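You operate a simulated robot arm through the tools that you are given. There is no shell and no other tool. Be economical: measure what you need, move in short steps, check, and stop when the job is done.

Carry out the task below with a simulated robot arm. There is one attempt and no reset: what you move stays moved.

## Task
Put things in order on the hooks end of the workbench. At the end: the purple flask from the hooks end of the workbench stands where the yellow month tag stood; the yellow month tag from the hooks end of the workbench stands where the beige egg stood; the beige egg from the hooks end of the workbench stands on top of the yellow lemon; the white label (marked "RICE") from the hooks end of the workbench stands where the purple flask stood; whatever was shut is shut again. Leave all else as you found it, and nothing knocked over.
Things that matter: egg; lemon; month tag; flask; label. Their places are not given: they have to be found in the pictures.

The check looks at the end state, three seconds after you hand in, the way a careful person would. Anything else that was tipped, shoved, dropped, spilled or broken makes it a failure.

## Robot
A 7-joint arm with a two-finger parallel gripper, fixed in place. Base frame: the origin is at the foot of the arm, x ahead of it, y to its left, z up; the work surface is at about z = 800. Readings come in mm, rad, newtons and seconds.
With the tool pointing down near the work surface it reaches from about 240 to 680 mm from the base axis. Its first joint turns from -1.152 to 1.152 rad. Payload 2.4 kg.
The tool frame sits at the grasp point between the pads (the TCP): z along the fingers, y along the line on which they close. The tips reach 30 mm beyond it. Largest opening 94 mm; finger width 28, thickness 10; the body of the gripper, 50 by 96 mm, starts 55 mm behind the TCP.
Orientation is that of the tool frame in the base frame, as a unit quaternion [w, x, y, z]. With the fingers straight down and closing along the base's y, the tool's x points along the base's -x, its y along +y and its z along -z.

## Interface
- The arm moves only by the tool jog_arm. Its arguments are lists of equal length, an entry for each row: "rotation": the turn, a rotation vector about the base's x, y, z in units of 5 degrees (1.0 is 5 degrees), a list of three; "slide": the shift along the base's x, y, z in units of 25 mm (1.0 is 25 mm), a list of three; "fingers": the closure in counts, from 0 (fully open) to 255 (shut). In form: {"rotation": [[wx, wy, wz], ...], "slide": [[tx, ty, tz], ...], "fingers": [fingers, ...]}. A call has 1 to 8 rows; each row shifts and turns the commanded pose from where the row before left it. A call with a number of a shift or a turn outside -1 to 1 is refused whole. Each row takes 0.2 s and may step no farther than 50 mm and 0.15 rad from the row before; otherwise, or with a gripper value out of range, the whole call is refused. Where a pose cannot be reached the arm comes as near as it can. A force on the tool above 40 N (or 10 N above the force at the start of the call, whichever is more), or a blocked arm, ends the call early, and 0.2 s more pass. The fingers move at their own pace (about 153 mm/s each) and stop on an object; they squeeze with about 28 N. The grip force told is the motor's: it shows also when the fingers shut on nothing. Time passes only in rows, and 0.2 s behind the last, so rows that do not move let the fingers close. It gives the time, the measured TCP pose, the force on the tool (base axes), the opening and the grip force at its end, in the units of the frame above (readings bear some noise), and new pictures: "show" is both (left out), scene, wrist or none.
- Cameras (640 x 400 px; columns grow to the right, rows downward): "scene" is fixed at [23.4, 461.5, 1451.1]; the picture's right is [-0.88, -0.48, 0.00], its down [-0.24, 0.44, -0.87] and it looks along [0.41, -0.76, -0.50] (base axes); focal length 351 px, centre (320, 200). "wrist" rides on the gripper at [-37, 0, -58] in the tool frame; the picture's right is [0.00, -1.00, 0.00], its down [0.97, 0.00, -0.24] and it looks along [0.24, 0.00, 0.97] (tool axes); focal length 218 px, centre (320, 200).
- probe_pixels(camera, pixels): for up to 12 pixels [column, row] of the newest picture of that camera ("zoom" is the newest enlarged one), the place [x, y, z] in the base frame of the surface seen there, good to about 2 mm. The clock stands still meanwhile.
- close_up(camera, box): a new picture of the part [left, top, right, bottom] of that camera's present view, enlarged. The clock stands still meanwhile.
- close_job(): hands the job in; it is judged then, once.

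Work in short steps. Measure before you move; look again where a grasp or a placing could have gone wrong, and mend it. You have 80 turns and 120 pictures in all, those below and enlarged ones among them. Open the gripper and draw the arm clear of the work before you hand the job in, unless the task says otherwise; then end with one line.

The tools are called after "Request:" by a JSON object that holds its "op" and its "data". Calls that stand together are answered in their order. jog_arm: Moves the arm, as the interface text tells. Its arguments: {"type":"object","properties":{"rotation":{"type":"array","items":{"type":"array","items":{"type":"number"}}},"slide":{"type":"array","items":{"type":"array","items":{"type":"number"}}},"fingers":{"type":"array","items":{"type":"number"}},"show":{"type":"string","enum":["both","scene","wrist","none"]}},"required":["rotation","slide","fingers"]} The other tools are called the same way: probe_pixels (camera, pixels) gives the place of the surface under pixels of a picture; close_up (camera, box) takes an enlarged picture of a part of a camera's view; close_job () hands the job in.

At the start:

```text
t: 0.0
ee_pos: [468.9, -71.0, 1062.0]
tool_rot: [0.0, 0.0, 1.0, 0.001]
force: [0.1, 0.7, 0.1]
finger_gap: 93.7
gripper_force: 0.1
```

scene: 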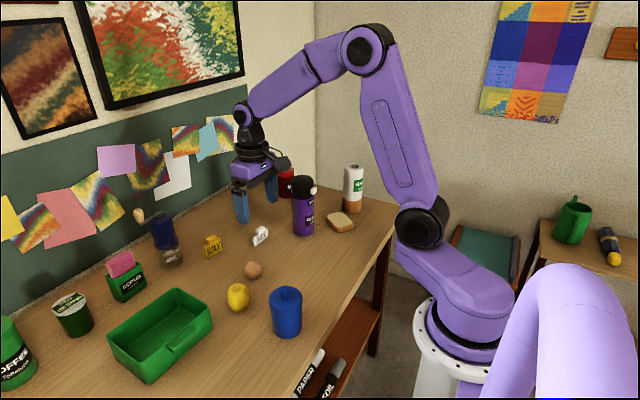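
wrist: 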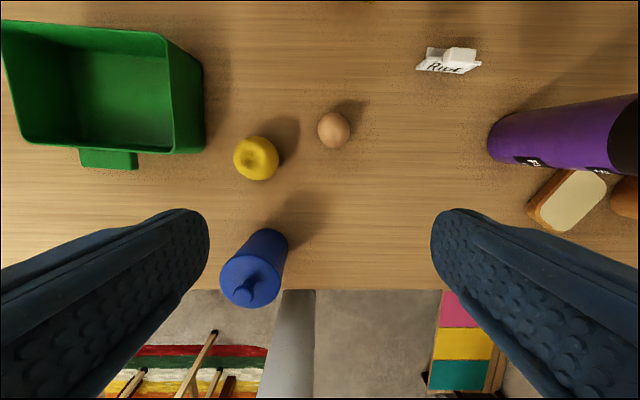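

The scene shows the flask (303,207), RICE label (261,236), month tag (212,246), egg (253,269) and lemon (238,297). I'll enlarge that area.

Request:
{"op": "close_up", "data": {"camera": "scene", "box": [180, 150, 380, 320]}}

Request:
{"op": "probe_pixels", "data": {"camera": "wrist", "pixels": [[334, 129], [256, 158], [460, 54], [448, 67], [500, 140], [620, 130], [255, 290], [430, 66], [478, 67]]}}

```text
2.35 times, centred on (280, 235) of scene
```

zoom: 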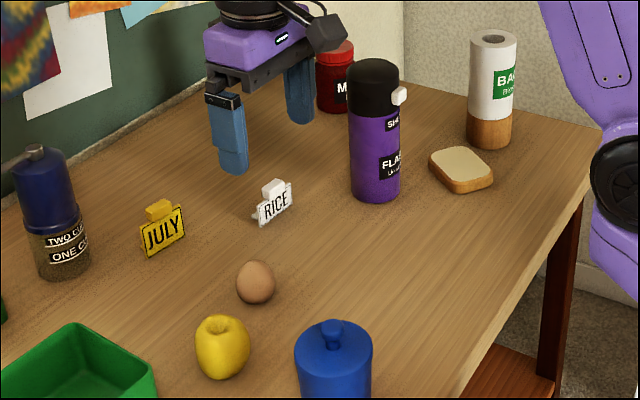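

```text
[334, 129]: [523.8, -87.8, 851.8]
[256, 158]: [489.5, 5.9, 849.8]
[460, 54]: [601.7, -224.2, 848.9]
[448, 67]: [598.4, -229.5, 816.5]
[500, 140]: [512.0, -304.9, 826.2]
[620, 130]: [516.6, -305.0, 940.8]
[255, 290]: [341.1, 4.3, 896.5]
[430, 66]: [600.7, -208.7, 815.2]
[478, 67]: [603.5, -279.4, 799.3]
```

The zoom shows the objects clearly. I'll probe the flask, tags, egg and lemon for their places and sizes.

Request:
{"op": "probe_pixels", "data": {"camera": "zoom", "pixels": [[375, 75], [375, 120], [375, 190], [353, 160], [398, 160], [399, 96], [142, 248], [185, 232], [160, 210], [148, 218], [172, 206], [163, 240]]}}

Request:
{"op": "probe_pixels", "data": {"camera": "zoom", "pixels": [[258, 222], [291, 205], [273, 187], [264, 188], [283, 183], [254, 265], [256, 300], [221, 322], [221, 370], [197, 345], [248, 345], [222, 330]]}}

Request:
{"op": "close_up", "data": {"camera": "wrist", "box": [400, 20, 500, 90]}}

```text
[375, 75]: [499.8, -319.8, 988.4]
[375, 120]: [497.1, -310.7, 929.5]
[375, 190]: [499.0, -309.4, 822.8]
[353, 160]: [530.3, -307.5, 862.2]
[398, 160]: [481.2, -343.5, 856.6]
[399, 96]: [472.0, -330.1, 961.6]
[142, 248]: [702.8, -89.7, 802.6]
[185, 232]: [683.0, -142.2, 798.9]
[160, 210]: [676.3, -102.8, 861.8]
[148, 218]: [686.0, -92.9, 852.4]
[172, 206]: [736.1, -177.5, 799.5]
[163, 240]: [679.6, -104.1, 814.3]
```

```text
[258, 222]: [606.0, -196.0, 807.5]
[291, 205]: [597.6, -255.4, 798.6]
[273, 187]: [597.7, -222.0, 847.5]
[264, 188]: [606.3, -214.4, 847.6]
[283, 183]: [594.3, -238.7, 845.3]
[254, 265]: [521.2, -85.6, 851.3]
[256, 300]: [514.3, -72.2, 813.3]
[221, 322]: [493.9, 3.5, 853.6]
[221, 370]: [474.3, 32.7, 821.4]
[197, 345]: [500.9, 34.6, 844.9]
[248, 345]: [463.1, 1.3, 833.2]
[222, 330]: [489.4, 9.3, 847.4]
```

```text
5.71 times, centred on (450, 55) of wrist
```

zoom: 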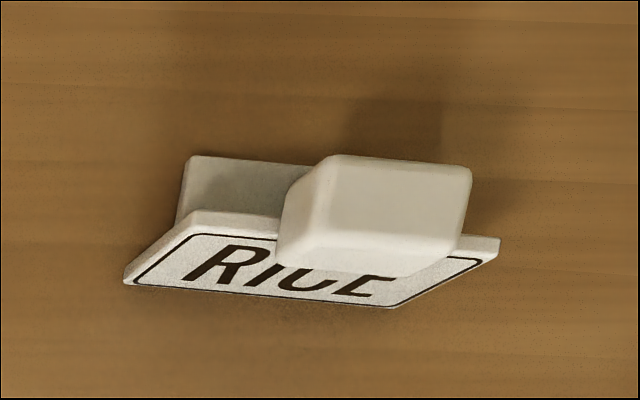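

I'll enlarge the egg and lemon in the wrist view to see the lemon's dimple and the egg's outline, and measure the label in the current zoom first.

Request:
{"op": "probe_pixels", "data": {"camera": "zoom", "pixels": [[290, 225], [325, 162], [465, 175], [450, 245], [375, 200], [135, 275], [395, 303], [490, 245], [190, 170], [240, 180], [200, 215], [480, 240]]}}

Request:
{"op": "close_up", "data": {"camera": "wrist", "box": [220, 95, 380, 195]}}

```text
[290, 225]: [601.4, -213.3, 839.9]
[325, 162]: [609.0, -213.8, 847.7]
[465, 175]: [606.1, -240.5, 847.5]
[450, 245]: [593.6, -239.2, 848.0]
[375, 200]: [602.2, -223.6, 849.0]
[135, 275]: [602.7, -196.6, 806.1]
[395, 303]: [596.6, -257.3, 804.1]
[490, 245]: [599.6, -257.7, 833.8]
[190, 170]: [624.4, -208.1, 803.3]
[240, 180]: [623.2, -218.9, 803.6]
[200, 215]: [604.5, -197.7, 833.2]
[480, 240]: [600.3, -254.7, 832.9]
```

```text
4.00 times, centred on (300, 145) of wrist
```

zoom: 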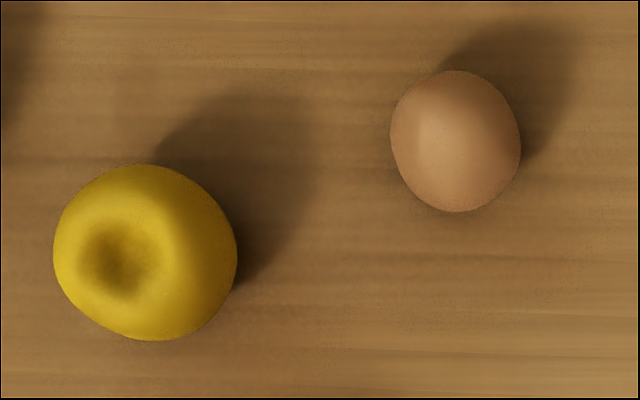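

Lemon dimple is around zoom (118,258), egg at (455,140). Probing their profiles.

Request:
{"op": "probe_pixels", "data": {"camera": "zoom", "pixels": [[118, 262], [80, 262], [160, 262], [120, 220], [120, 300], [145, 255], [60, 255], [230, 255], [145, 170], [145, 335], [180, 230], [100, 250]]}}

Request:
{"op": "probe_pixels", "data": {"camera": "zoom", "pixels": [[455, 140], [395, 140], [516, 145], [455, 76], [455, 207], [430, 140], [480, 140], [455, 110], [455, 170], [440, 160], [420, 120], [490, 170]]}}

```text
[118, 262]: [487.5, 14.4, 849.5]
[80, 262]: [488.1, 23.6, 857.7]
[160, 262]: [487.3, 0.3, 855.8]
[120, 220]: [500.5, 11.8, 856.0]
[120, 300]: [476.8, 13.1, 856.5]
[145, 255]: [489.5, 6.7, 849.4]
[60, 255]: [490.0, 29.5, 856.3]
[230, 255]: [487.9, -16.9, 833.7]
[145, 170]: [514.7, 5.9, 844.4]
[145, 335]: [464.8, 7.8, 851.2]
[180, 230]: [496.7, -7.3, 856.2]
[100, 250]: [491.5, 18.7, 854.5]
```

```text
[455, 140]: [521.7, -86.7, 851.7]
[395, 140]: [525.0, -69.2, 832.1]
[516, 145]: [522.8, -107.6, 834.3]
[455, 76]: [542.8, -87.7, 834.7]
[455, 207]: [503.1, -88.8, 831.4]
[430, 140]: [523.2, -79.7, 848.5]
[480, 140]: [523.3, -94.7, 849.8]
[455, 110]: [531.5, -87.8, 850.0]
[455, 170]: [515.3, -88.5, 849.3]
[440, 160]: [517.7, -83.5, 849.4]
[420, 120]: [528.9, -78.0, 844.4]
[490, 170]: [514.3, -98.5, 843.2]
```

Egg at about (522.5,-88), top 852; dimple centre about (488.5,11.5), rim 857. Moving above the egg.

Request:
{"op": "jog_arm", "data": {"rotation": [[0, 0, 0], [0, 0, 0], [0, 0, 0], [0, 0, 0], [0, 0, 0], [0, 0, 0], [0, 0, 0]], "slide": [[0.7, -0.22, -1], [0.7, -0.23, -1], [0.744, -0.23, -1], [0, 0, -1], [0, 0, -1], [0, 0, -1], [0, 0, 0]], "fingers": [0, 0, 0, 0, 0, 0, 0]}}

```text
t: 1.6
ee_pos: [520.6, -87.8, 912.1]
tool_rot: [0.0, -0.001, 1.0, 0.0]
force: [-0.1, -0.5, -1.3]
finger_gap: 94.0
gripper_force: 0.0
```

scene: 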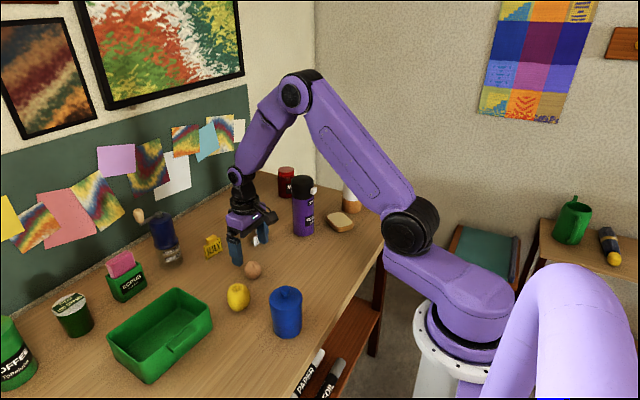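
wrist: 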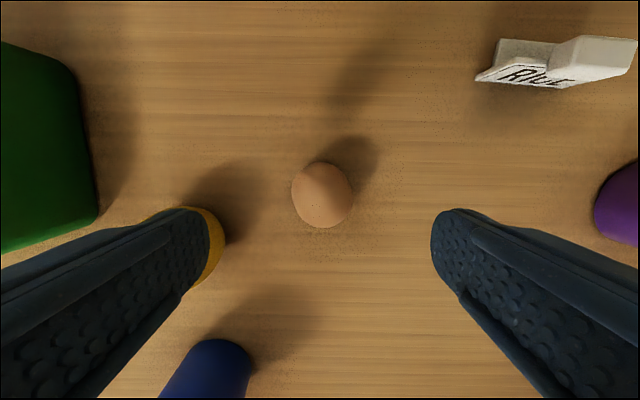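

Egg at (323,195) in the wrist view, between the fingers. Probing once more for its exact centre.

Request:
{"op": "probe_pixels", "data": {"camera": "wrist", "pixels": [[323, 194], [293, 195], [352, 195], [323, 164], [323, 226], [310, 180], [337, 180], [337, 210], [310, 210]]}}

```text
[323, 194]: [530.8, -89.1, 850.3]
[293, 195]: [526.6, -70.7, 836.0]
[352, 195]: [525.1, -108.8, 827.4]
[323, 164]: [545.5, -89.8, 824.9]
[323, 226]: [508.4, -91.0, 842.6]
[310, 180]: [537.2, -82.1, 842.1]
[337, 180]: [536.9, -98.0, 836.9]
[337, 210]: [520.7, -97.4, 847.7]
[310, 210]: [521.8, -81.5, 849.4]
```

Egg centre refined to about (524,-89). Descending to TCP z≈846 and closing.

Request:
{"op": "jog_arm", "data": {"rotation": [[0, 0, 0], [0, 0, 0], [0, 0, 0], [0, 0, 0], [0, 0, 0], [0, 0, 0], [0, 0, 0]], "slide": [[0.1, -0.05, -0.9], [0, 0, -0.9], [0, 0, -0.84], [0, 0, 0], [0, 0, 0], [0, 0, 0], [0, 0, 0]], "fingers": [0, 0, 0, 0, 160, 160, 160], "show": "wrist"}}

```text
t: 3.2
ee_pos: [525.4, -90.7, 843.0]
tool_rot: [0.0, 0.0, 1.0, 0.0]
force: [0.0, -0.3, 0.2]
finger_gap: 39.4
gripper_force: 28.3
```

wrist: 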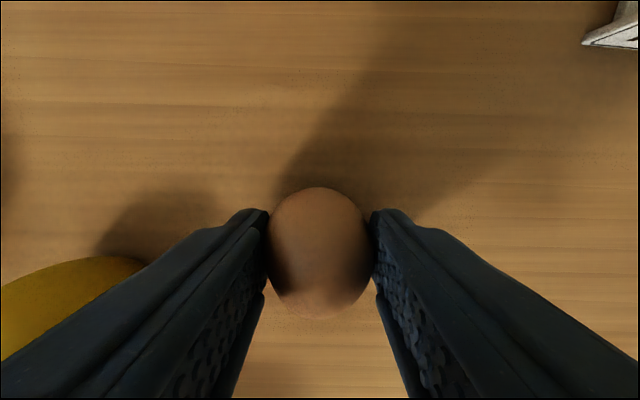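

Grip holds at 39.4 mm. Lifting straight up and carrying over the lemon.

Request:
{"op": "jog_arm", "data": {"rotation": [[0, 0, 0], [0, 0, 0], [0, 0, 0], [0, 0, 0], [0, 0, 0], [0, 0, 0], [0, 0, 0], [0, 0, 0]], "slide": [[0, 0, 1], [0, 0, 1], [0, 0, 1], [0, 0, 0.4], [-0.44, 1, 0], [-0.5, 1, 0], [-0.5, 1, 0], [0, 1, 0]], "fingers": [160, 160, 160, 160, 160, 160, 160, 160]}}

```text
t: 5.0
ee_pos: [488.0, 7.4, 927.0]
tool_rot: [0.0, 0.0, 1.0, 0.001]
force: [-0.3, 0.1, 0.4]
finger_gap: 39.7
gripper_force: 28.0
```

scene: 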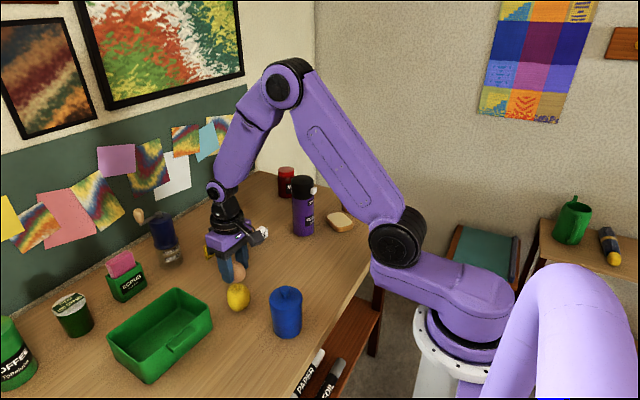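
wrist: 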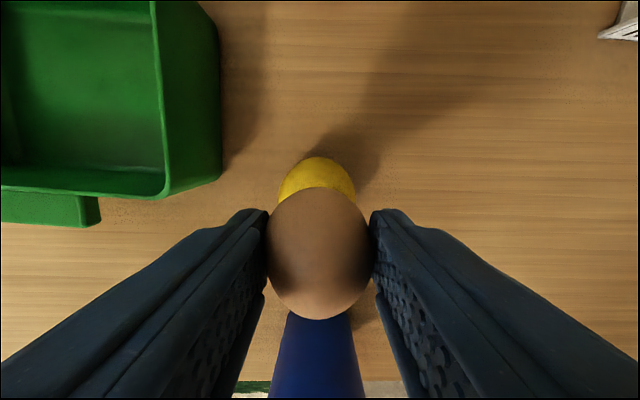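

Settling and checking the egg/lemon alignment from the scene camera.

Request:
{"op": "jog_arm", "data": {"rotation": [[0, 0, 0], [0, 0, 0]], "slide": [[0, 0, 0], [0, 0, -0.4]], "fingers": [160, 160], "show": "none"}}

Request:
{"op": "close_up", "data": {"camera": "scene", "box": [190, 240, 290, 320]}}

```text
t: 5.6
ee_pos: [488.9, 8.9, 918.9]
tool_rot: [-0.001, 0.0, 1.0, 0.0]
force: [-0.3, -0.7, -0.7]
finger_gap: 39.4
gripper_force: 27.9
```

```text
5.00 times, centred on (240, 280) of scene
```

zoom: 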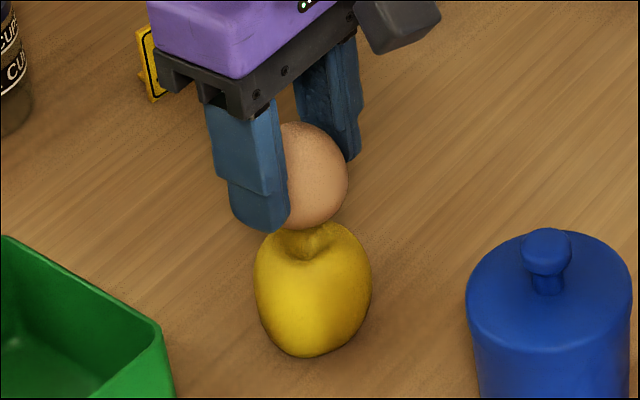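

Egg hovers above the dimple at (315,240). Probing dimple, rim and egg to compare centres.

Request:
{"op": "probe_pixels", "data": {"camera": "zoom", "pixels": [[315, 241], [300, 245], [330, 240], [300, 258], [350, 235], [270, 250], [315, 265], [320, 180], [345, 180], [318, 225], [300, 130], [318, 233]]}}

```text
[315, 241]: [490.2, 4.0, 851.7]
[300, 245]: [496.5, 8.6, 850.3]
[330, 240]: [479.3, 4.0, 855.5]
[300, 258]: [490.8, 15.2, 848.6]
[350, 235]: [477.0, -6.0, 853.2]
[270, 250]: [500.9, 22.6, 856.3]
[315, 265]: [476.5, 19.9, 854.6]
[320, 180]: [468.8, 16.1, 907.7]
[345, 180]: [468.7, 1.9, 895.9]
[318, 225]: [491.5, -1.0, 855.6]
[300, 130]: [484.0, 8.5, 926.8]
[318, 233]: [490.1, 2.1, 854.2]
```

Centres agree to about 1–2 mm. Nudging y +1.3 and x +0.7, lowering slowly.

Request:
{"op": "jog_arm", "data": {"rotation": [[0, 0, 0], [0, 0, 0], [0, 0, 0], [0, 0, 0]], "slide": [[0.03, 0.05, 0], [0, 0, -0.4], [0, 0, -0.4], [0, 0, 0]], "fingers": [160, 160, 160, 160], "show": "none"}}

Request:
{"op": "close_up", "data": {"camera": "scene", "box": [190, 240, 290, 320]}}

```text
t: 6.6
ee_pos: [490.5, 12.4, 901.2]
tool_rot: [0.001, -0.001, 1.0, 0.0]
force: [-2.8, 0.2, 24.7]
finger_gap: 39.8
gripper_force: 28.6
```

```text
5.00 times, centred on (240, 280) of scene
```

zoom: 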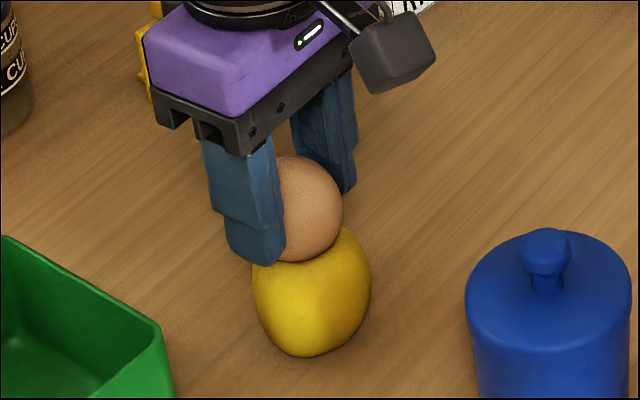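

Contact: 24.7 N up with -2.8 N sideways in x, so the egg is slightly toward +x of the dimple. I back off, shift x by -1.5 mm and touch lightly again.

Request:
{"op": "jog_arm", "data": {"rotation": [[0, 0, 0], [0, 0, 0], [0, 0, 0]], "slide": [[0, 0, 0.16], [-0.06, 0, -0.06], [0, 0, 0]], "fingers": [160, 160, 160], "show": "none"}}

```text
t: 7.4
ee_pos: [488.0, 10.3, 901.4]
tool_rot: [-0.001, -0.002, 1.0, 0.0]
force: [-0.3, 0.1, -0.7]
finger_gap: 39.6
gripper_force: 28.2
```

Request:
{"op": "jog_arm", "data": {"rotation": [[0, 0, 0], [0, 0, 0]], "slide": [[0, 0, -0.06], [0, 0, 0]], "fingers": [160, 160], "show": "none"}}

```text
t: 8.0
ee_pos: [488.3, 11.4, 901.9]
tool_rot: [0.001, 0.0, 1.0, 0.0]
force: [-0.4, -0.5, 1.2]
finger_gap: 39.6
gripper_force: 27.6
```

Barely touching (1.2 N). I lower by small 1 mm steps to sense the seat.

Request:
{"op": "jog_arm", "data": {"rotation": [[0, 0, 0], [0, 0, 0]], "slide": [[0, 0, -0.04], [0, 0, 0]], "fingers": [160, 160], "show": "none"}}

```text
t: 8.6
ee_pos: [489.0, 11.4, 900.9]
tool_rot: [0.002, 0.0, 1.0, 0.0]
force: [-1.1, -1.8, 16.9]
finger_gap: 39.4
gripper_force: 28.0
```

Seat at 16.9 N, sideways components small (-1.1,-1.8). Small correction, unload, then open gently.

Request:
{"op": "jog_arm", "data": {"rotation": [[0, 0, 0], [0, 0, 0], [0, 0, 0], [0, 0, 0], [0, 0, 0]], "slide": [[0, 0, 0.04], [-0.02, -0.04, 0], [0, 0, -0.015], [0, 0, 0], [0, 0, 0]], "fingers": [160, 160, 160, 140, 125], "show": "none"}}

Request:
{"op": "close_up", "data": {"camera": "scene", "box": [190, 240, 290, 320]}}

```text
t: 9.8
ee_pos: [486.9, 10.1, 899.5]
tool_rot: [-0.001, 0.0, 1.0, 0.0]
force: [0.1, 0.5, 0.1]
finger_gap: 48.0
gripper_force: 0.0
```

```text
5.00 times, centred on (240, 280) of scene
```

zoom: 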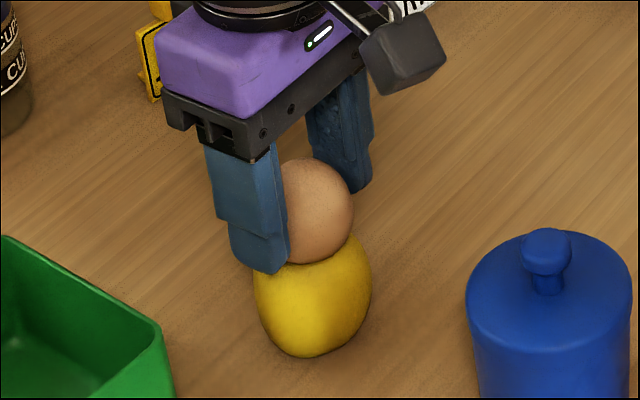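

Egg is free between the pads. Waiting a moment to see whether it holds still.

Request:
{"op": "jog_arm", "data": {"rotation": [[0, 0, 0], [0, 0, 0], [0, 0, 0], [0, 0, 0], [0, 0, 0]], "slide": [[0, 0, 0], [0, 0, 0], [0, 0, 0], [0, 0, 0], [0, 0, 0]], "fingers": [110, 110, 110, 110, 110], "show": "wrist"}}

Request:
{"op": "close_up", "data": {"camera": "scene", "box": [190, 240, 290, 320]}}

```text
t: 11.0
ee_pos: [488.7, 10.1, 900.6]
tool_rot: [0.0, 0.001, 1.0, 0.0]
force: [-0.2, 0.7, -0.1]
finger_gap: 53.4
gripper_force: 0.0
```

wrist: 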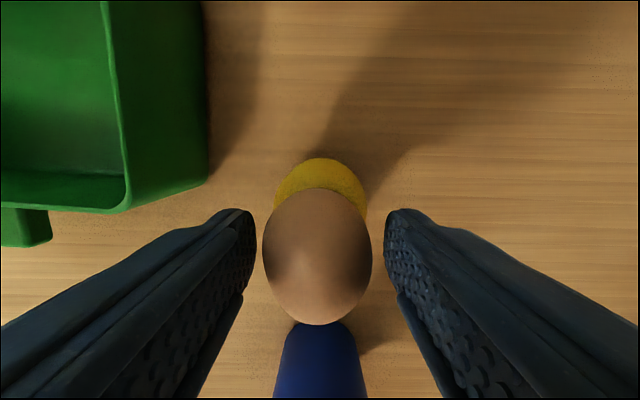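

```text
5.00 times, centred on (240, 280) of scene
```

zoom: 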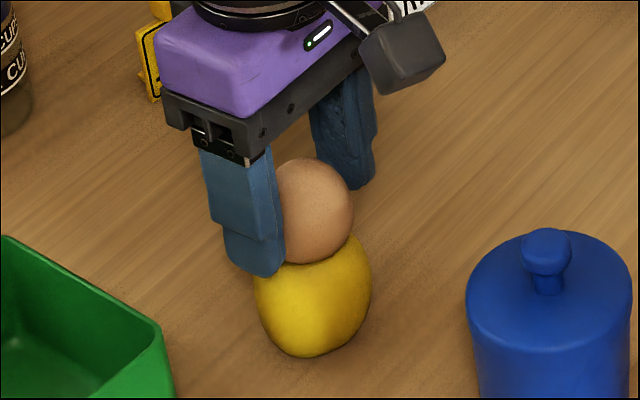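

Egg is still. Opening further, rising straight up, then looking.

Request:
{"op": "jog_arm", "data": {"rotation": [[0, 0, 0], [0, 0, 0], [0, 0, 0], [0, 0, 0], [0, 0, 0], [0, 0, 0], [0, 0, 0], [0, 0, 0]], "slide": [[0, 0, 0.3], [0, 0, 1], [0, 0, 1], [0, 0, 1], [0.5, -1, 0.5], [1, -1, 0], [1, -1, 0], [1, -1, 0]], "fingers": [70, 70, 70, 70, 70, 70, 70, 70]}}

```text
t: 12.8
ee_pos: [576.6, -88.9, 994.9]
tool_rot: [0.0, -0.002, 1.0, 0.0]
force: [-0.1, 1.0, 1.0]
finger_gap: 68.1
gripper_force: 0.1
```

scene: 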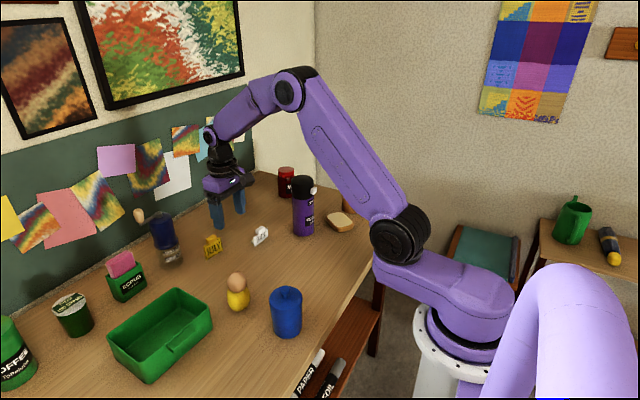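
wrist: 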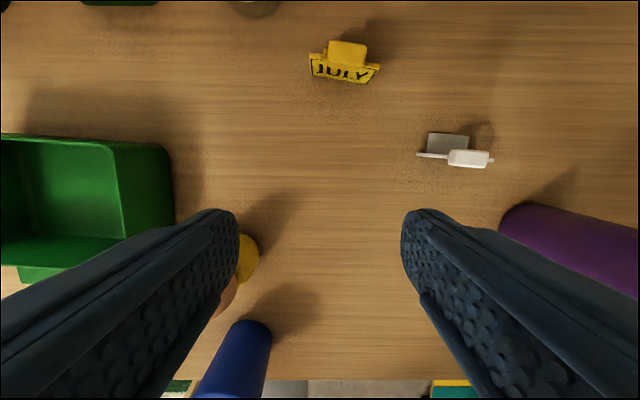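

Egg sits well on the lemon. Now I'll examine the JULY tag at (346,62) and the flask surroundings.

Request:
{"op": "close_up", "data": {"camera": "wrist", "box": [290, 25, 400, 95]}}

```text
5.71 times, centred on (345, 60) of wrist
```

zoom: 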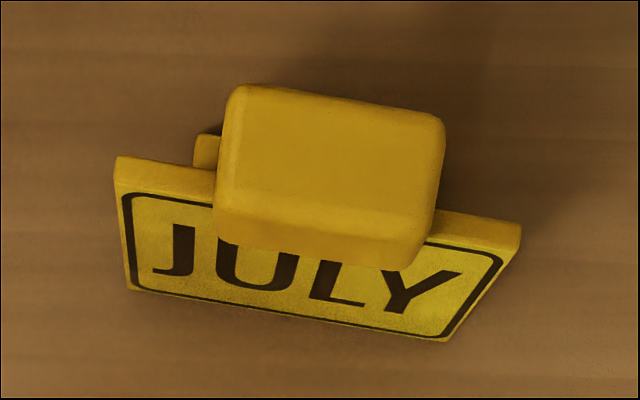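

Request:
{"op": "probe_pixels", "data": {"camera": "zoom", "pixels": [[240, 92], [435, 118], [420, 235], [225, 205], [325, 160], [120, 165], [515, 230], [132, 285], [445, 337], [120, 180], [205, 150], [290, 312]]}}

```text
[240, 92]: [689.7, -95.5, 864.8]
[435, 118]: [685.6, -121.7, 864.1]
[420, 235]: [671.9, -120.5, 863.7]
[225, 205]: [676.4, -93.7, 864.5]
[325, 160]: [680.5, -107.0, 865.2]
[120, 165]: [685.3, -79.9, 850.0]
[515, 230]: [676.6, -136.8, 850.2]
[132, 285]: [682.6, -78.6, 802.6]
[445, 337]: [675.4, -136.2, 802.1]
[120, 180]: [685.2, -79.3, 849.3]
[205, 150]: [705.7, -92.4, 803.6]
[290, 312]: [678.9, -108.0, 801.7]
```

Tag knob centre about (681,-108), 28×13 mm, z 850–865, yaw about -8.7°. I'll grip it across its thin side, so I turn the gripper by -98.7° while moving above it.

Request:
{"op": "jog_arm", "data": {"rotation": [[0, 0, -0.987], [0, 0, -0.987], [0, 0, -0.987], [0, 0, -0.987], [0, 0, -0.987], [0, 0, -0.987], [0, 0, -0.987], [0, 0, -0.987]], "slide": [[0.4, -0.1, 0], [0.4, -0.1, 0], [0.4, -0.1, 0], [0.4, -0.1, 0], [0.4, -0.1, 0], [0.4, -0.1, 0], [0.4, -0.1, 0], [0.4, -0.06, 0]], "fingers": [70, 70, 70, 70, 70, 70, 70, 70], "show": "none"}}

Request:
{"op": "jog_arm", "data": {"rotation": [[0, 0, -0.987], [0, 0, -0.987], [0, 0, -0.987], [0, 0, -0.987], [0, 0, -0.987], [0, 0, -0.987], [0, 0, -0.987], [0, 0, -0.987]], "slide": [[0.3, 0, 0], [0.3, 0, 0], [0.3, 0, 0], [0.1, 0, 0], [0, 0, 0], [0, 0, 0], [0, 0, 0], [0, 0, 0]], "fingers": [70, 70, 70, 70, 70, 70, 70, 70], "show": "none"}}

Request:
{"op": "jog_arm", "data": {"rotation": [[0, 0, -0.987], [0, 0, -0.987], [0, 0, -0.987], [0, 0, -0.987], [0, 0, 0]], "slide": [[0, 0, -0.3], [0, 0, -0.3], [0, 0, -0.3], [0, 0, -0.3], [0, 0, 0]], "fingers": [70, 70, 70, 70, 70]}}

```text
t: 14.6
ee_pos: [654.2, -108.0, 996.9]
tool_rot: [0.001, 0.338, 0.941, 0.0]
force: [-0.5, -0.1, 0.5]
finger_gap: 68.3
gripper_force: 0.1
```

```text
t: 16.4
ee_pos: [679.6, -109.0, 995.4]
tool_rot: [0.0, 0.635, 0.773, 0.0]
force: [0.1, 1.0, 0.4]
finger_gap: 68.1
gripper_force: 0.0
```

```text
t: 17.6
ee_pos: [680.0, -109.5, 966.8]
tool_rot: [0.0, 0.758, 0.653, 0.0]
force: [-0.1, -0.1, 0.4]
finger_gap: 68.3
gripper_force: 0.1
```

scene: 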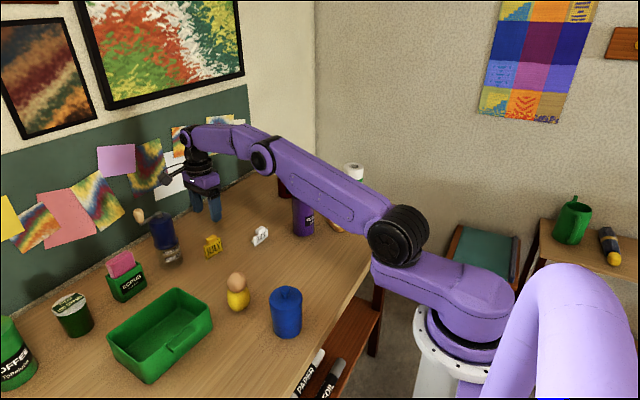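
wrist: 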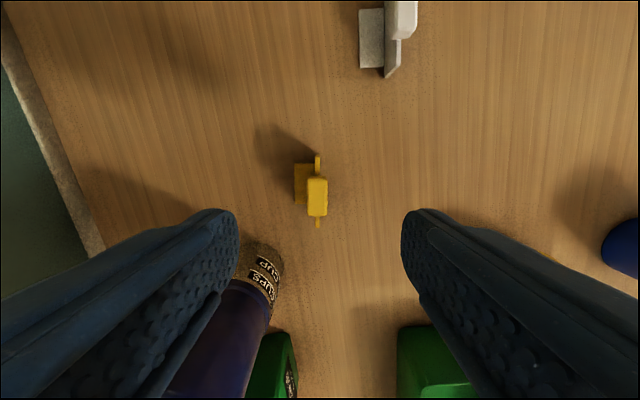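

Straight-down reach works here. Probing the blue mill beside the tag and the tag's position before descending.

Request:
{"op": "probe_pixels", "data": {"camera": "wrist", "pixels": [[265, 262], [245, 262], [278, 275], [250, 290], [225, 350], [317, 183], [310, 198], [324, 198], [317, 215], [317, 160], [317, 225], [90, 240]]}}

```text
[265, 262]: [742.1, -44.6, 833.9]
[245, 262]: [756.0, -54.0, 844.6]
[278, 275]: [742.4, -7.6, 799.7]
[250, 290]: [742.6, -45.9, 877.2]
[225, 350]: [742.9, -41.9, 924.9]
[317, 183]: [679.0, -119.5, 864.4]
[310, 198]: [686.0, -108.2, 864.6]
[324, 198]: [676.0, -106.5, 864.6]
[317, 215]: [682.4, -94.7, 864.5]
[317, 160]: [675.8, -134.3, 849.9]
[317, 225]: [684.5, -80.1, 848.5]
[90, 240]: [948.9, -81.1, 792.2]
```

Clear of the mill (its near edge at y≈-54). Descending to TCP z≈857 and closing on the knob.

Request:
{"op": "jog_arm", "data": {"rotation": [[0, 0, 0], [0, 0, 0], [0, 0, 0], [0, 0, 0], [0, 0, 0], [0, 0, 0]], "slide": [[0.04, 0.06, -0.8], [0, 0, -0.8], [0, 0, -0.8], [0, 0, -0.8], [0, 0, -0.6], [0, 0, 0]], "fingers": [70, 70, 100, 130, 160, 160]}}

```text
t: 19.0
ee_pos: [680.7, -107.4, 872.4]
tool_rot: [0.001, 0.758, 0.652, -0.001]
force: [0.3, 0.9, -0.1]
finger_gap: 35.2
gripper_force: 0.1
```

scene: 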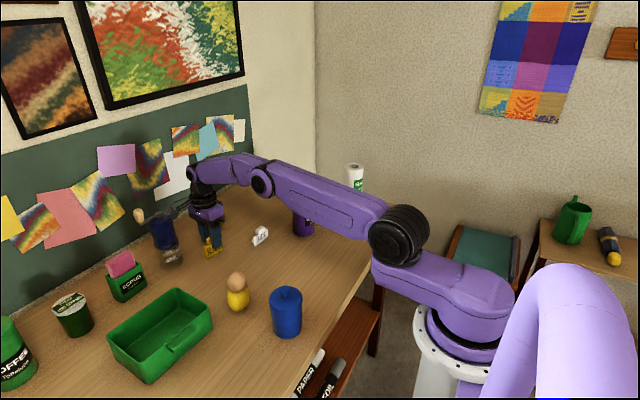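
wrist: 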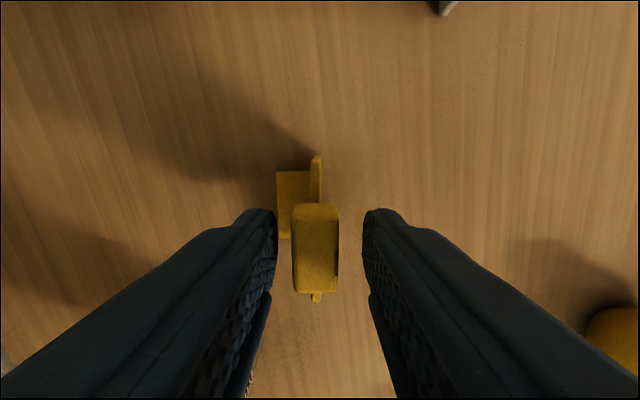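

Knob at (315,248) is centred between the pads. Down 15 mm more and close.

Request:
{"op": "jog_arm", "data": {"rotation": [[0, 0, 0], [0, 0, 0], [0, 0, 0], [0, 0, 0], [0, 0, 0]], "slide": [[0, 0, -0.6], [0, 0, 0], [0, 0, 0], [0, 0, 0], [0, 0, 0]], "fingers": [160, 160, 235, 235, 235], "show": "wrist"}}

```text
t: 20.2
ee_pos: [681.2, -109.4, 857.2]
tool_rot: [0.0, 0.758, 0.652, -0.001]
force: [-0.9, -0.1, 0.2]
finger_gap: 19.2
gripper_force: 27.3
```

wrist: 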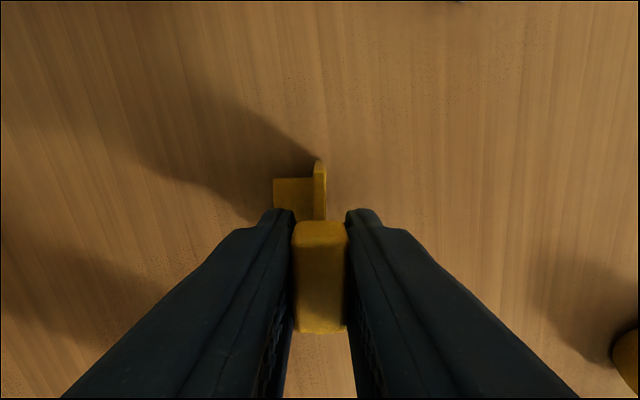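

Gripped (19.2 mm, 27 N). Lifting 50 mm and carrying toward the egg's former spot (524,-89).

Request:
{"op": "jog_arm", "data": {"rotation": [[0, 0, 0], [0, 0, 0], [0, 0, 0], [0, 0, 0], [0, 0, 0], [0, 0, 0], [0, 0, 0], [0, 0, 0]], "slide": [[0, 0, 0.5], [0, 0, 1], [-0.5, 0, 0.5], [-1, 0.1, 0], [-1, 0.2, 0], [-1, 0.2, 0], [-1, 0.2, 0], [-1, 0.1, 0]], "fingers": [235, 235, 235, 235, 235, 235, 235, 235], "show": "none"}}

Request:
{"op": "jog_arm", "data": {"rotation": [[0, 0, 0], [0, 0, 0], [0, 0, 0]], "slide": [[-0.7, 0, 0], [-0.28, 0, 0], [0, 0, 0]], "fingers": [235, 235, 235]}}

```text
t: 22.0
ee_pos: [541.8, -90.1, 906.8]
tool_rot: [-0.001, 0.758, 0.652, 0.0]
force: [0.4, 0.1, -0.7]
finger_gap: 19.0
gripper_force: 27.7
```

```text
t: 22.8
ee_pos: [517.9, -88.7, 907.8]
tool_rot: [0.0, 0.758, 0.652, 0.0]
force: [-0.5, 0.9, 0.3]
finger_gap: 19.4
gripper_force: 27.7
```

scene: 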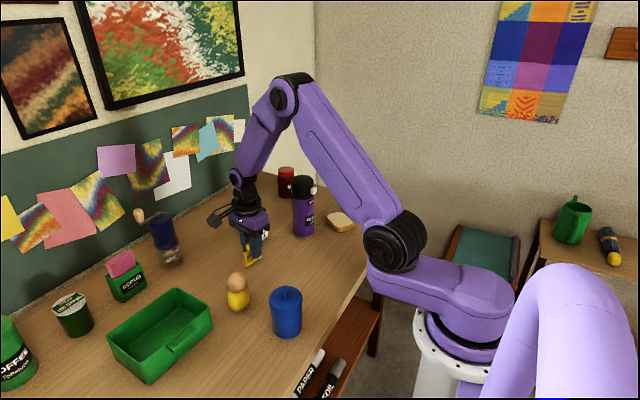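
wrist: 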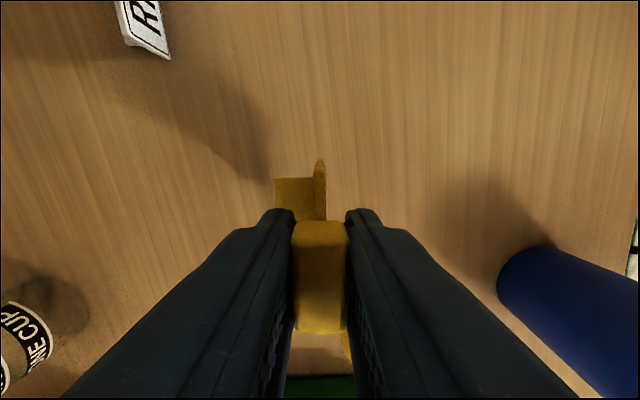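

Carried well. Lowering by 49 mm to set the tag down.

Request:
{"op": "jog_arm", "data": {"rotation": [[0, 0, 0], [0, 0, 0], [0, 0, 0], [0, 0, 0]], "slide": [[0, 0, -0.9], [0, 0, -0.7], [0, 0, -0.36], [0, 0, 0]], "fingers": [235, 235, 235, 235], "show": "none"}}

Request:
{"op": "close_up", "data": {"camera": "scene", "box": [190, 220, 290, 300]}}

```text
t: 23.8
ee_pos: [518.9, -87.7, 857.6]
tool_rot: [0.0, 0.758, 0.652, 0.0]
force: [0.3, -0.5, 0.2]
finger_gap: 19.2
gripper_force: 28.3
```

```text
5.00 times, centred on (240, 260) of scene
```

zoom: 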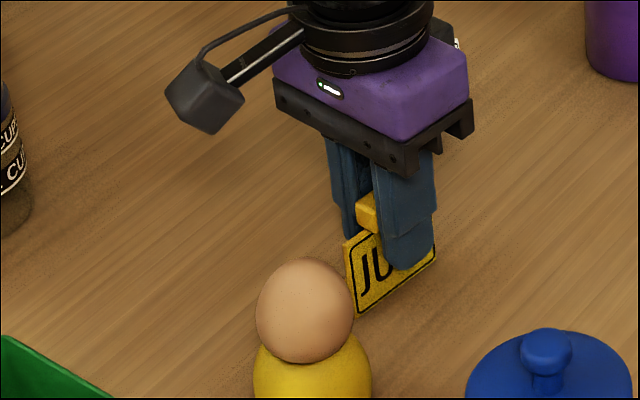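

About 1 mm short of contact. Lowering slightly, then opening.

Request:
{"op": "jog_arm", "data": {"rotation": [[0, 0, 0], [0, 0, 0], [0, 0, 0], [0, 0, 0], [0, 0, 0]], "slide": [[0, 0, -0.04], [0, 0, 0], [0, 0, 0], [0, 0, 0], [0, 0, 0]], "fingers": [235, 235, 180, 150, 150]}}

```text
t: 25.0
ee_pos: [518.5, -88.8, 856.9]
tool_rot: [0.0, 0.759, 0.651, 0.001]
force: [0.4, -0.3, -0.2]
finger_gap: 38.8
gripper_force: 0.1
```

scene: 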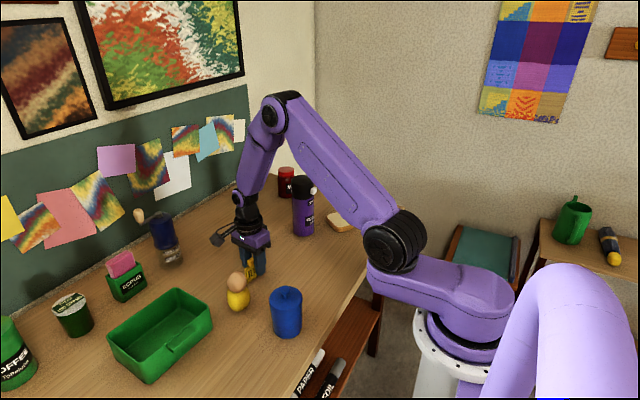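
wrist: 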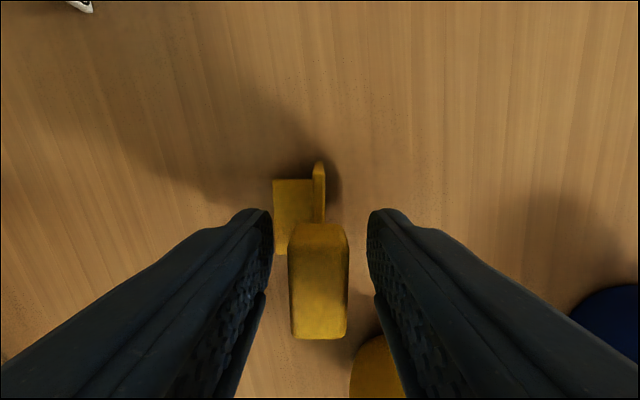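

The tag stands at the egg's spot. Rising straight, then heading up toward the flask while turning the gripper back.

Request:
{"op": "jog_arm", "data": {"rotation": [[0, 0, 0], [0, 0, 0], [0, 0, 0], [0, 0, 1], [0, 0, 1], [0, 0, 1], [0, 0, 1], [0, 0, 1]], "slide": [[0, 0, 0.5], [0, 0, 1], [0, 0, 1], [0, 0, 1], [0, 0, 1], [0, 0, 1], [0, 0, 1], [0, 0, 1]], "fingers": [150, 150, 150, 80, 0, 0, 0, 0], "show": "none"}}

Request:
{"op": "jog_arm", "data": {"rotation": [[0, 0, 1], [0, 0, 1], [0, 0, 1], [0, 0, 1], [0, 0, 1], [0, 0, 1], [0, 0, 1], [0, 0, 1]], "slide": [[0, -1, 0], [0, -1, 0], [0, -1, 0], [-0.3, -1, 0], [-0.3, -1, 0.5], [-0.3, -1, 0.5], [-0.3, -1, 0.5], [-0.3, -0.5, 0.5]], "fingers": [0, 0, 0, 0, 0, 0, 0, 0]}}

```text
t: 26.8
ee_pos: [521.8, -88.5, 1043.3]
tool_rot: [0.0, 0.598, 0.802, 0.0]
force: [0.3, 0.2, -0.2]
finger_gap: 94.1
gripper_force: 0.0
```

```text
t: 28.6
ee_pos: [480.9, -278.8, 1095.6]
tool_rot: [0.0, 0.288, 0.958, -0.001]
force: [0.5, 0.1, -0.4]
finger_gap: 94.3
gripper_force: 0.1
```

scene: 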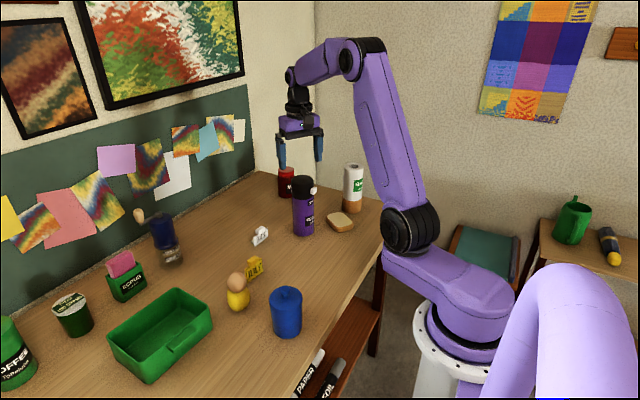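
wrist: 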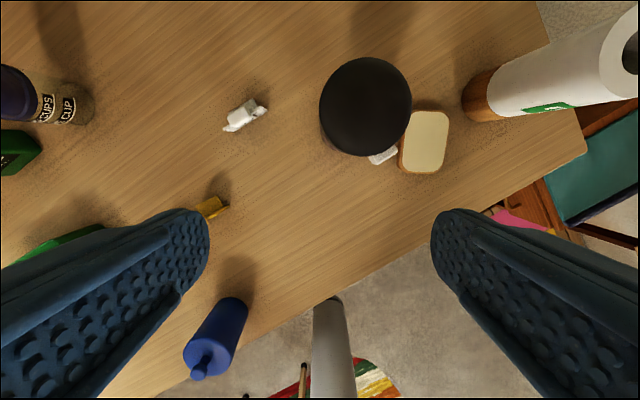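

Flask cap at (365,106) seen from above. Probing its edges, button, bread and label.

Request:
{"op": "probe_pixels", "data": {"camera": "wrist", "pixels": [[365, 106], [323, 106], [408, 106], [365, 62], [365, 150], [385, 158], [375, 160], [340, 145], [430, 115], [425, 165], [402, 150], [330, 135]]}}

Request:
{"op": "close_up", "data": {"camera": "scene", "box": [265, 150, 375, 250]}}

```text
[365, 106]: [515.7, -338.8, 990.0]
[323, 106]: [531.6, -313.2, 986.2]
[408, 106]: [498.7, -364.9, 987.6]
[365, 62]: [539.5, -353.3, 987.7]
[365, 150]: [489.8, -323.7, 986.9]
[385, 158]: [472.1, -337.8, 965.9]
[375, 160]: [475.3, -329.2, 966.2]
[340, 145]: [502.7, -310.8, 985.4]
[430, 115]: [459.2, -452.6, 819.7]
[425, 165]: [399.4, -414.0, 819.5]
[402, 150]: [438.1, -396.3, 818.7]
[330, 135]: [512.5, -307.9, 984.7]
```

```text
4.00 times, centred on (320, 200) of scene
```

zoom: 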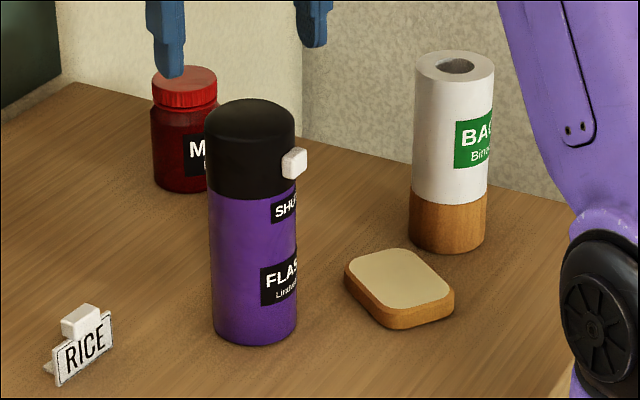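

Flask centre about (515,-339), radius 31, top 990; the button points to -x, clear of the closing line. Moving over it, staying above the cap.

Request:
{"op": "jog_arm", "data": {"rotation": [[0, 0, 0], [0, 0, 0], [0, 0, 0], [0, 0, 0]], "slide": [[0.5, -0.9, 0], [0.5, -0.9, -0.7], [0.36, -0.62, -0.9], [0, 0, -0.8]], "fingers": [0, 0, 0, 0], "show": "none"}}

Request:
{"op": "jog_arm", "data": {"rotation": [[0, 0, 0]], "slide": [[0, 0, 0]], "fingers": [0]}}

```text
t: 29.6
ee_pos: [514.8, -337.8, 1034.7]
tool_rot: [0.0, 0.288, 0.958, 0.0]
force: [0.6, -0.8, 0.1]
finger_gap: 94.2
gripper_force: 0.0
```

```text
t: 30.0
ee_pos: [515.1, -337.6, 1033.4]
tool_rot: [0.0, 0.29, 0.957, 0.0]
force: [-1.3, 0.3, -0.2]
finger_gap: 94.1
gripper_force: 0.1
```

scene: 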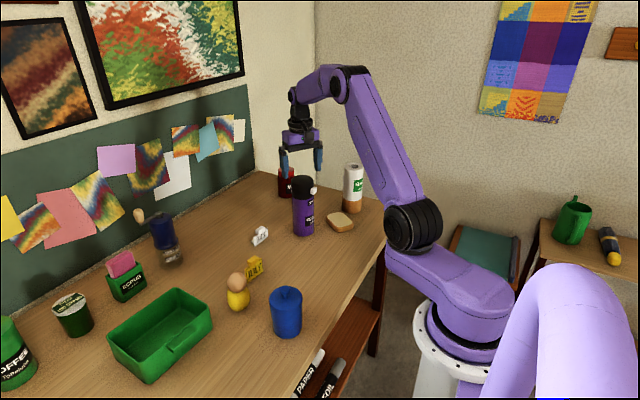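
wrist: 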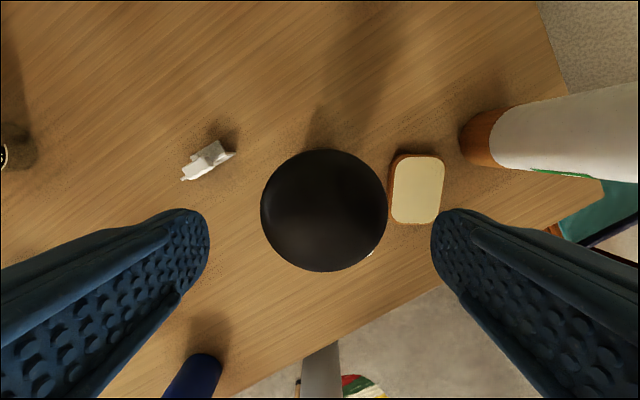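

Cap is centred at (324,210) between the fingers. One check of its edges.

Request:
{"op": "probe_pixels", "data": {"camera": "wrist", "pixels": [[264, 210], [384, 210], [324, 153], [324, 267], [324, 210]]}}

```text
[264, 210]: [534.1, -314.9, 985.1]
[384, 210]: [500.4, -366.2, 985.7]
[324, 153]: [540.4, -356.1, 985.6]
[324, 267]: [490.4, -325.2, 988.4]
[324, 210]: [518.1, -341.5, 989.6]
```

Correcting by (+1.3,-2.7) mm and descending 87 mm around the cap.

Request:
{"op": "jog_arm", "data": {"rotation": [[0, 0, 0], [0, 0, 0], [0, 0, 0], [0, 0, 0], [0, 0, 0]], "slide": [[0.05, -0.11, 0], [0, 0, -1], [0, 0, -1], [0, 0, -0.9], [0, 0, -0.56]], "fingers": [0, 0, 0, 0, 0]}}

```text
t: 31.2
ee_pos: [514.0, -338.4, 949.3]
tool_rot: [0.0, 0.289, 0.957, 0.0]
force: [0.0, 0.3, 1.5]
finger_gap: 93.9
gripper_force: 0.3
```

scene: 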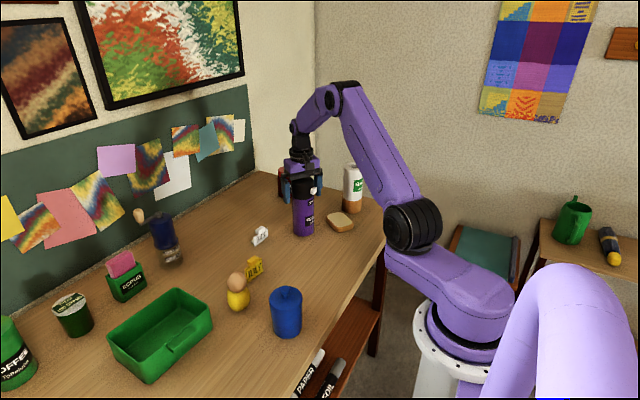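
wrist: 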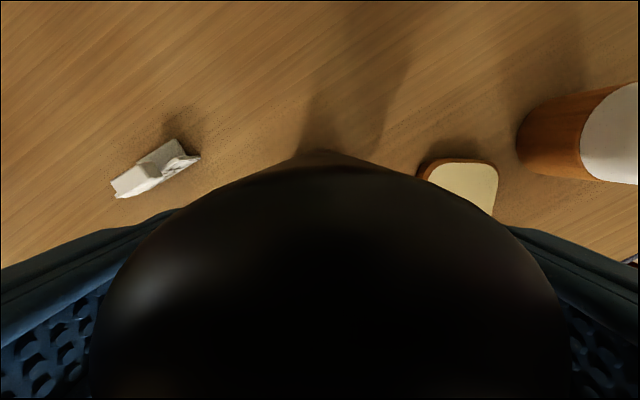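

Fingers straddle the cap with no contact. Closing.

Request:
{"op": "jog_arm", "data": {"rotation": [[0, 0, 0], [0, 0, 0], [0, 0, 0], [0, 0, 0], [0, 0, 0]], "slide": [[0, 0, 0], [0, 0, 0], [0, 0, 0], [0, 0, 0], [0, 0, 0]], "fingers": [40, 70, 120, 120, 120], "show": "none"}}

Request:
{"op": "close_up", "data": {"camera": "scene", "box": [255, 130, 375, 250]}}

```text
t: 32.4
ee_pos: [515.1, -338.1, 949.2]
tool_rot: [-0.001, 0.289, 0.957, 0.001]
force: [-0.1, -0.3, -0.8]
finger_gap: 68.0
gripper_force: 27.8
```

```text
3.33 times, centred on (315, 190) of scene
```

zoom: 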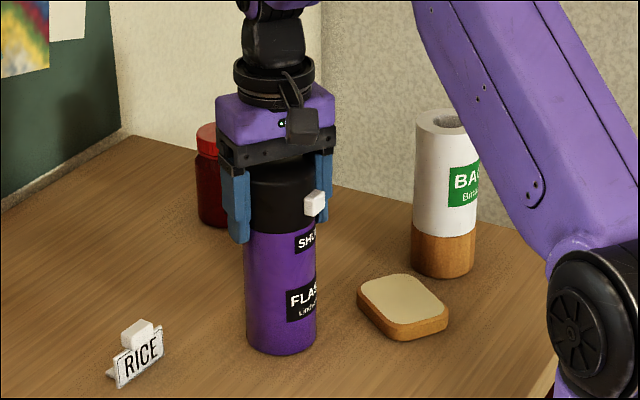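

Gripped at 68 mm, 28 N. Lifting a little to confirm the whole flask comes up.

Request:
{"op": "jog_arm", "data": {"rotation": [[0, 0, 0], [0, 0, 0], [0, 0, 0]], "slide": [[0, 0, 0.4], [0, 0, 0.4], [0, 0, 0]], "fingers": [120, 120, 120], "show": "none"}}

Request:
{"op": "close_up", "data": {"camera": "scene", "box": [255, 130, 375, 250]}}

```text
t: 33.2
ee_pos: [516.8, -337.9, 967.4]
tool_rot: [0.0, 0.288, 0.958, 0.0]
force: [0.6, -0.9, -3.6]
finger_gap: 67.9
gripper_force: 27.9
```

```text
3.33 times, centred on (315, 190) of scene
```

zoom: 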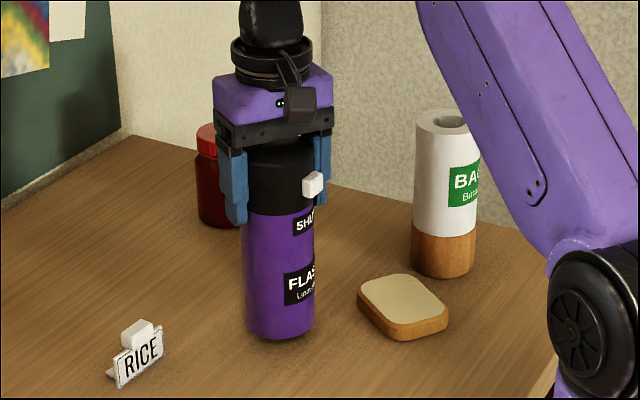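

Flask comes up whole. Lifting to bottom clearance ≈85 mm and carrying toward the tag's old place.

Request:
{"op": "jog_arm", "data": {"rotation": [[0, 0, 0], [0, 0, 0], [0, 0, 0], [0, 0, 0], [0, 0, 0], [0, 0, 0], [0, 0, 0], [0, 0, 0]], "slide": [[0, 0, 0.8], [0, 0, 1], [0, 0, 0.8], [0.4, 0.5, 0], [0.65, 0.9, 0], [0.65, 0.9, 0], [0.65, 0.9, 0], [0.65, 0.9, 0]], "fingers": [120, 120, 120, 120, 120, 120, 120, 120]}}

Request:
{"op": "probe_pixels", "data": {"camera": "scene", "pixels": [[161, 258], [172, 262], [182, 258], [165, 225], [150, 225], [176, 225], [140, 215], [168, 245], [160, 245], [178, 245]]}}

```text
t: 35.0
ee_pos: [590.7, -232.0, 1032.7]
tool_rot: [0.0, 0.289, 0.957, -0.001]
force: [-0.3, 0.0, -3.4]
finger_gap: 68.0
gripper_force: 28.1
```

scene: 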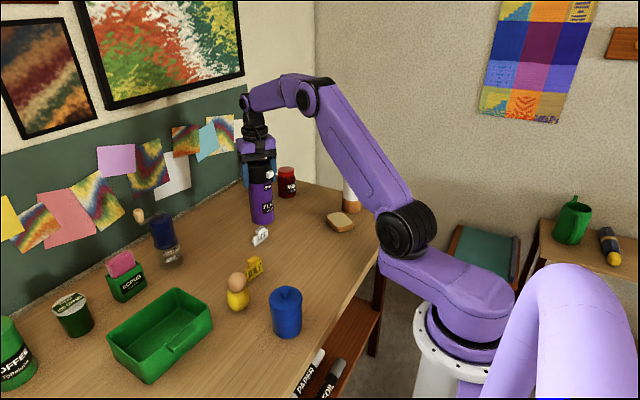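
wrist: 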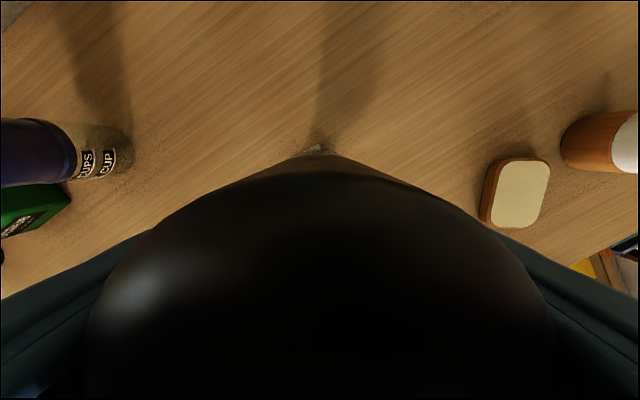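

```text
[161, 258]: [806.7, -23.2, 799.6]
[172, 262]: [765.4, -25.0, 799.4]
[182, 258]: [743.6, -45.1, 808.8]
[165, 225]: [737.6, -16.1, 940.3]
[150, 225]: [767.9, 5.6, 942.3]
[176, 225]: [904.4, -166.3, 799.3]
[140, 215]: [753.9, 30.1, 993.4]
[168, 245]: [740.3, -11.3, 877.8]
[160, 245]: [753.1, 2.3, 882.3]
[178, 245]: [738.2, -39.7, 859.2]
```

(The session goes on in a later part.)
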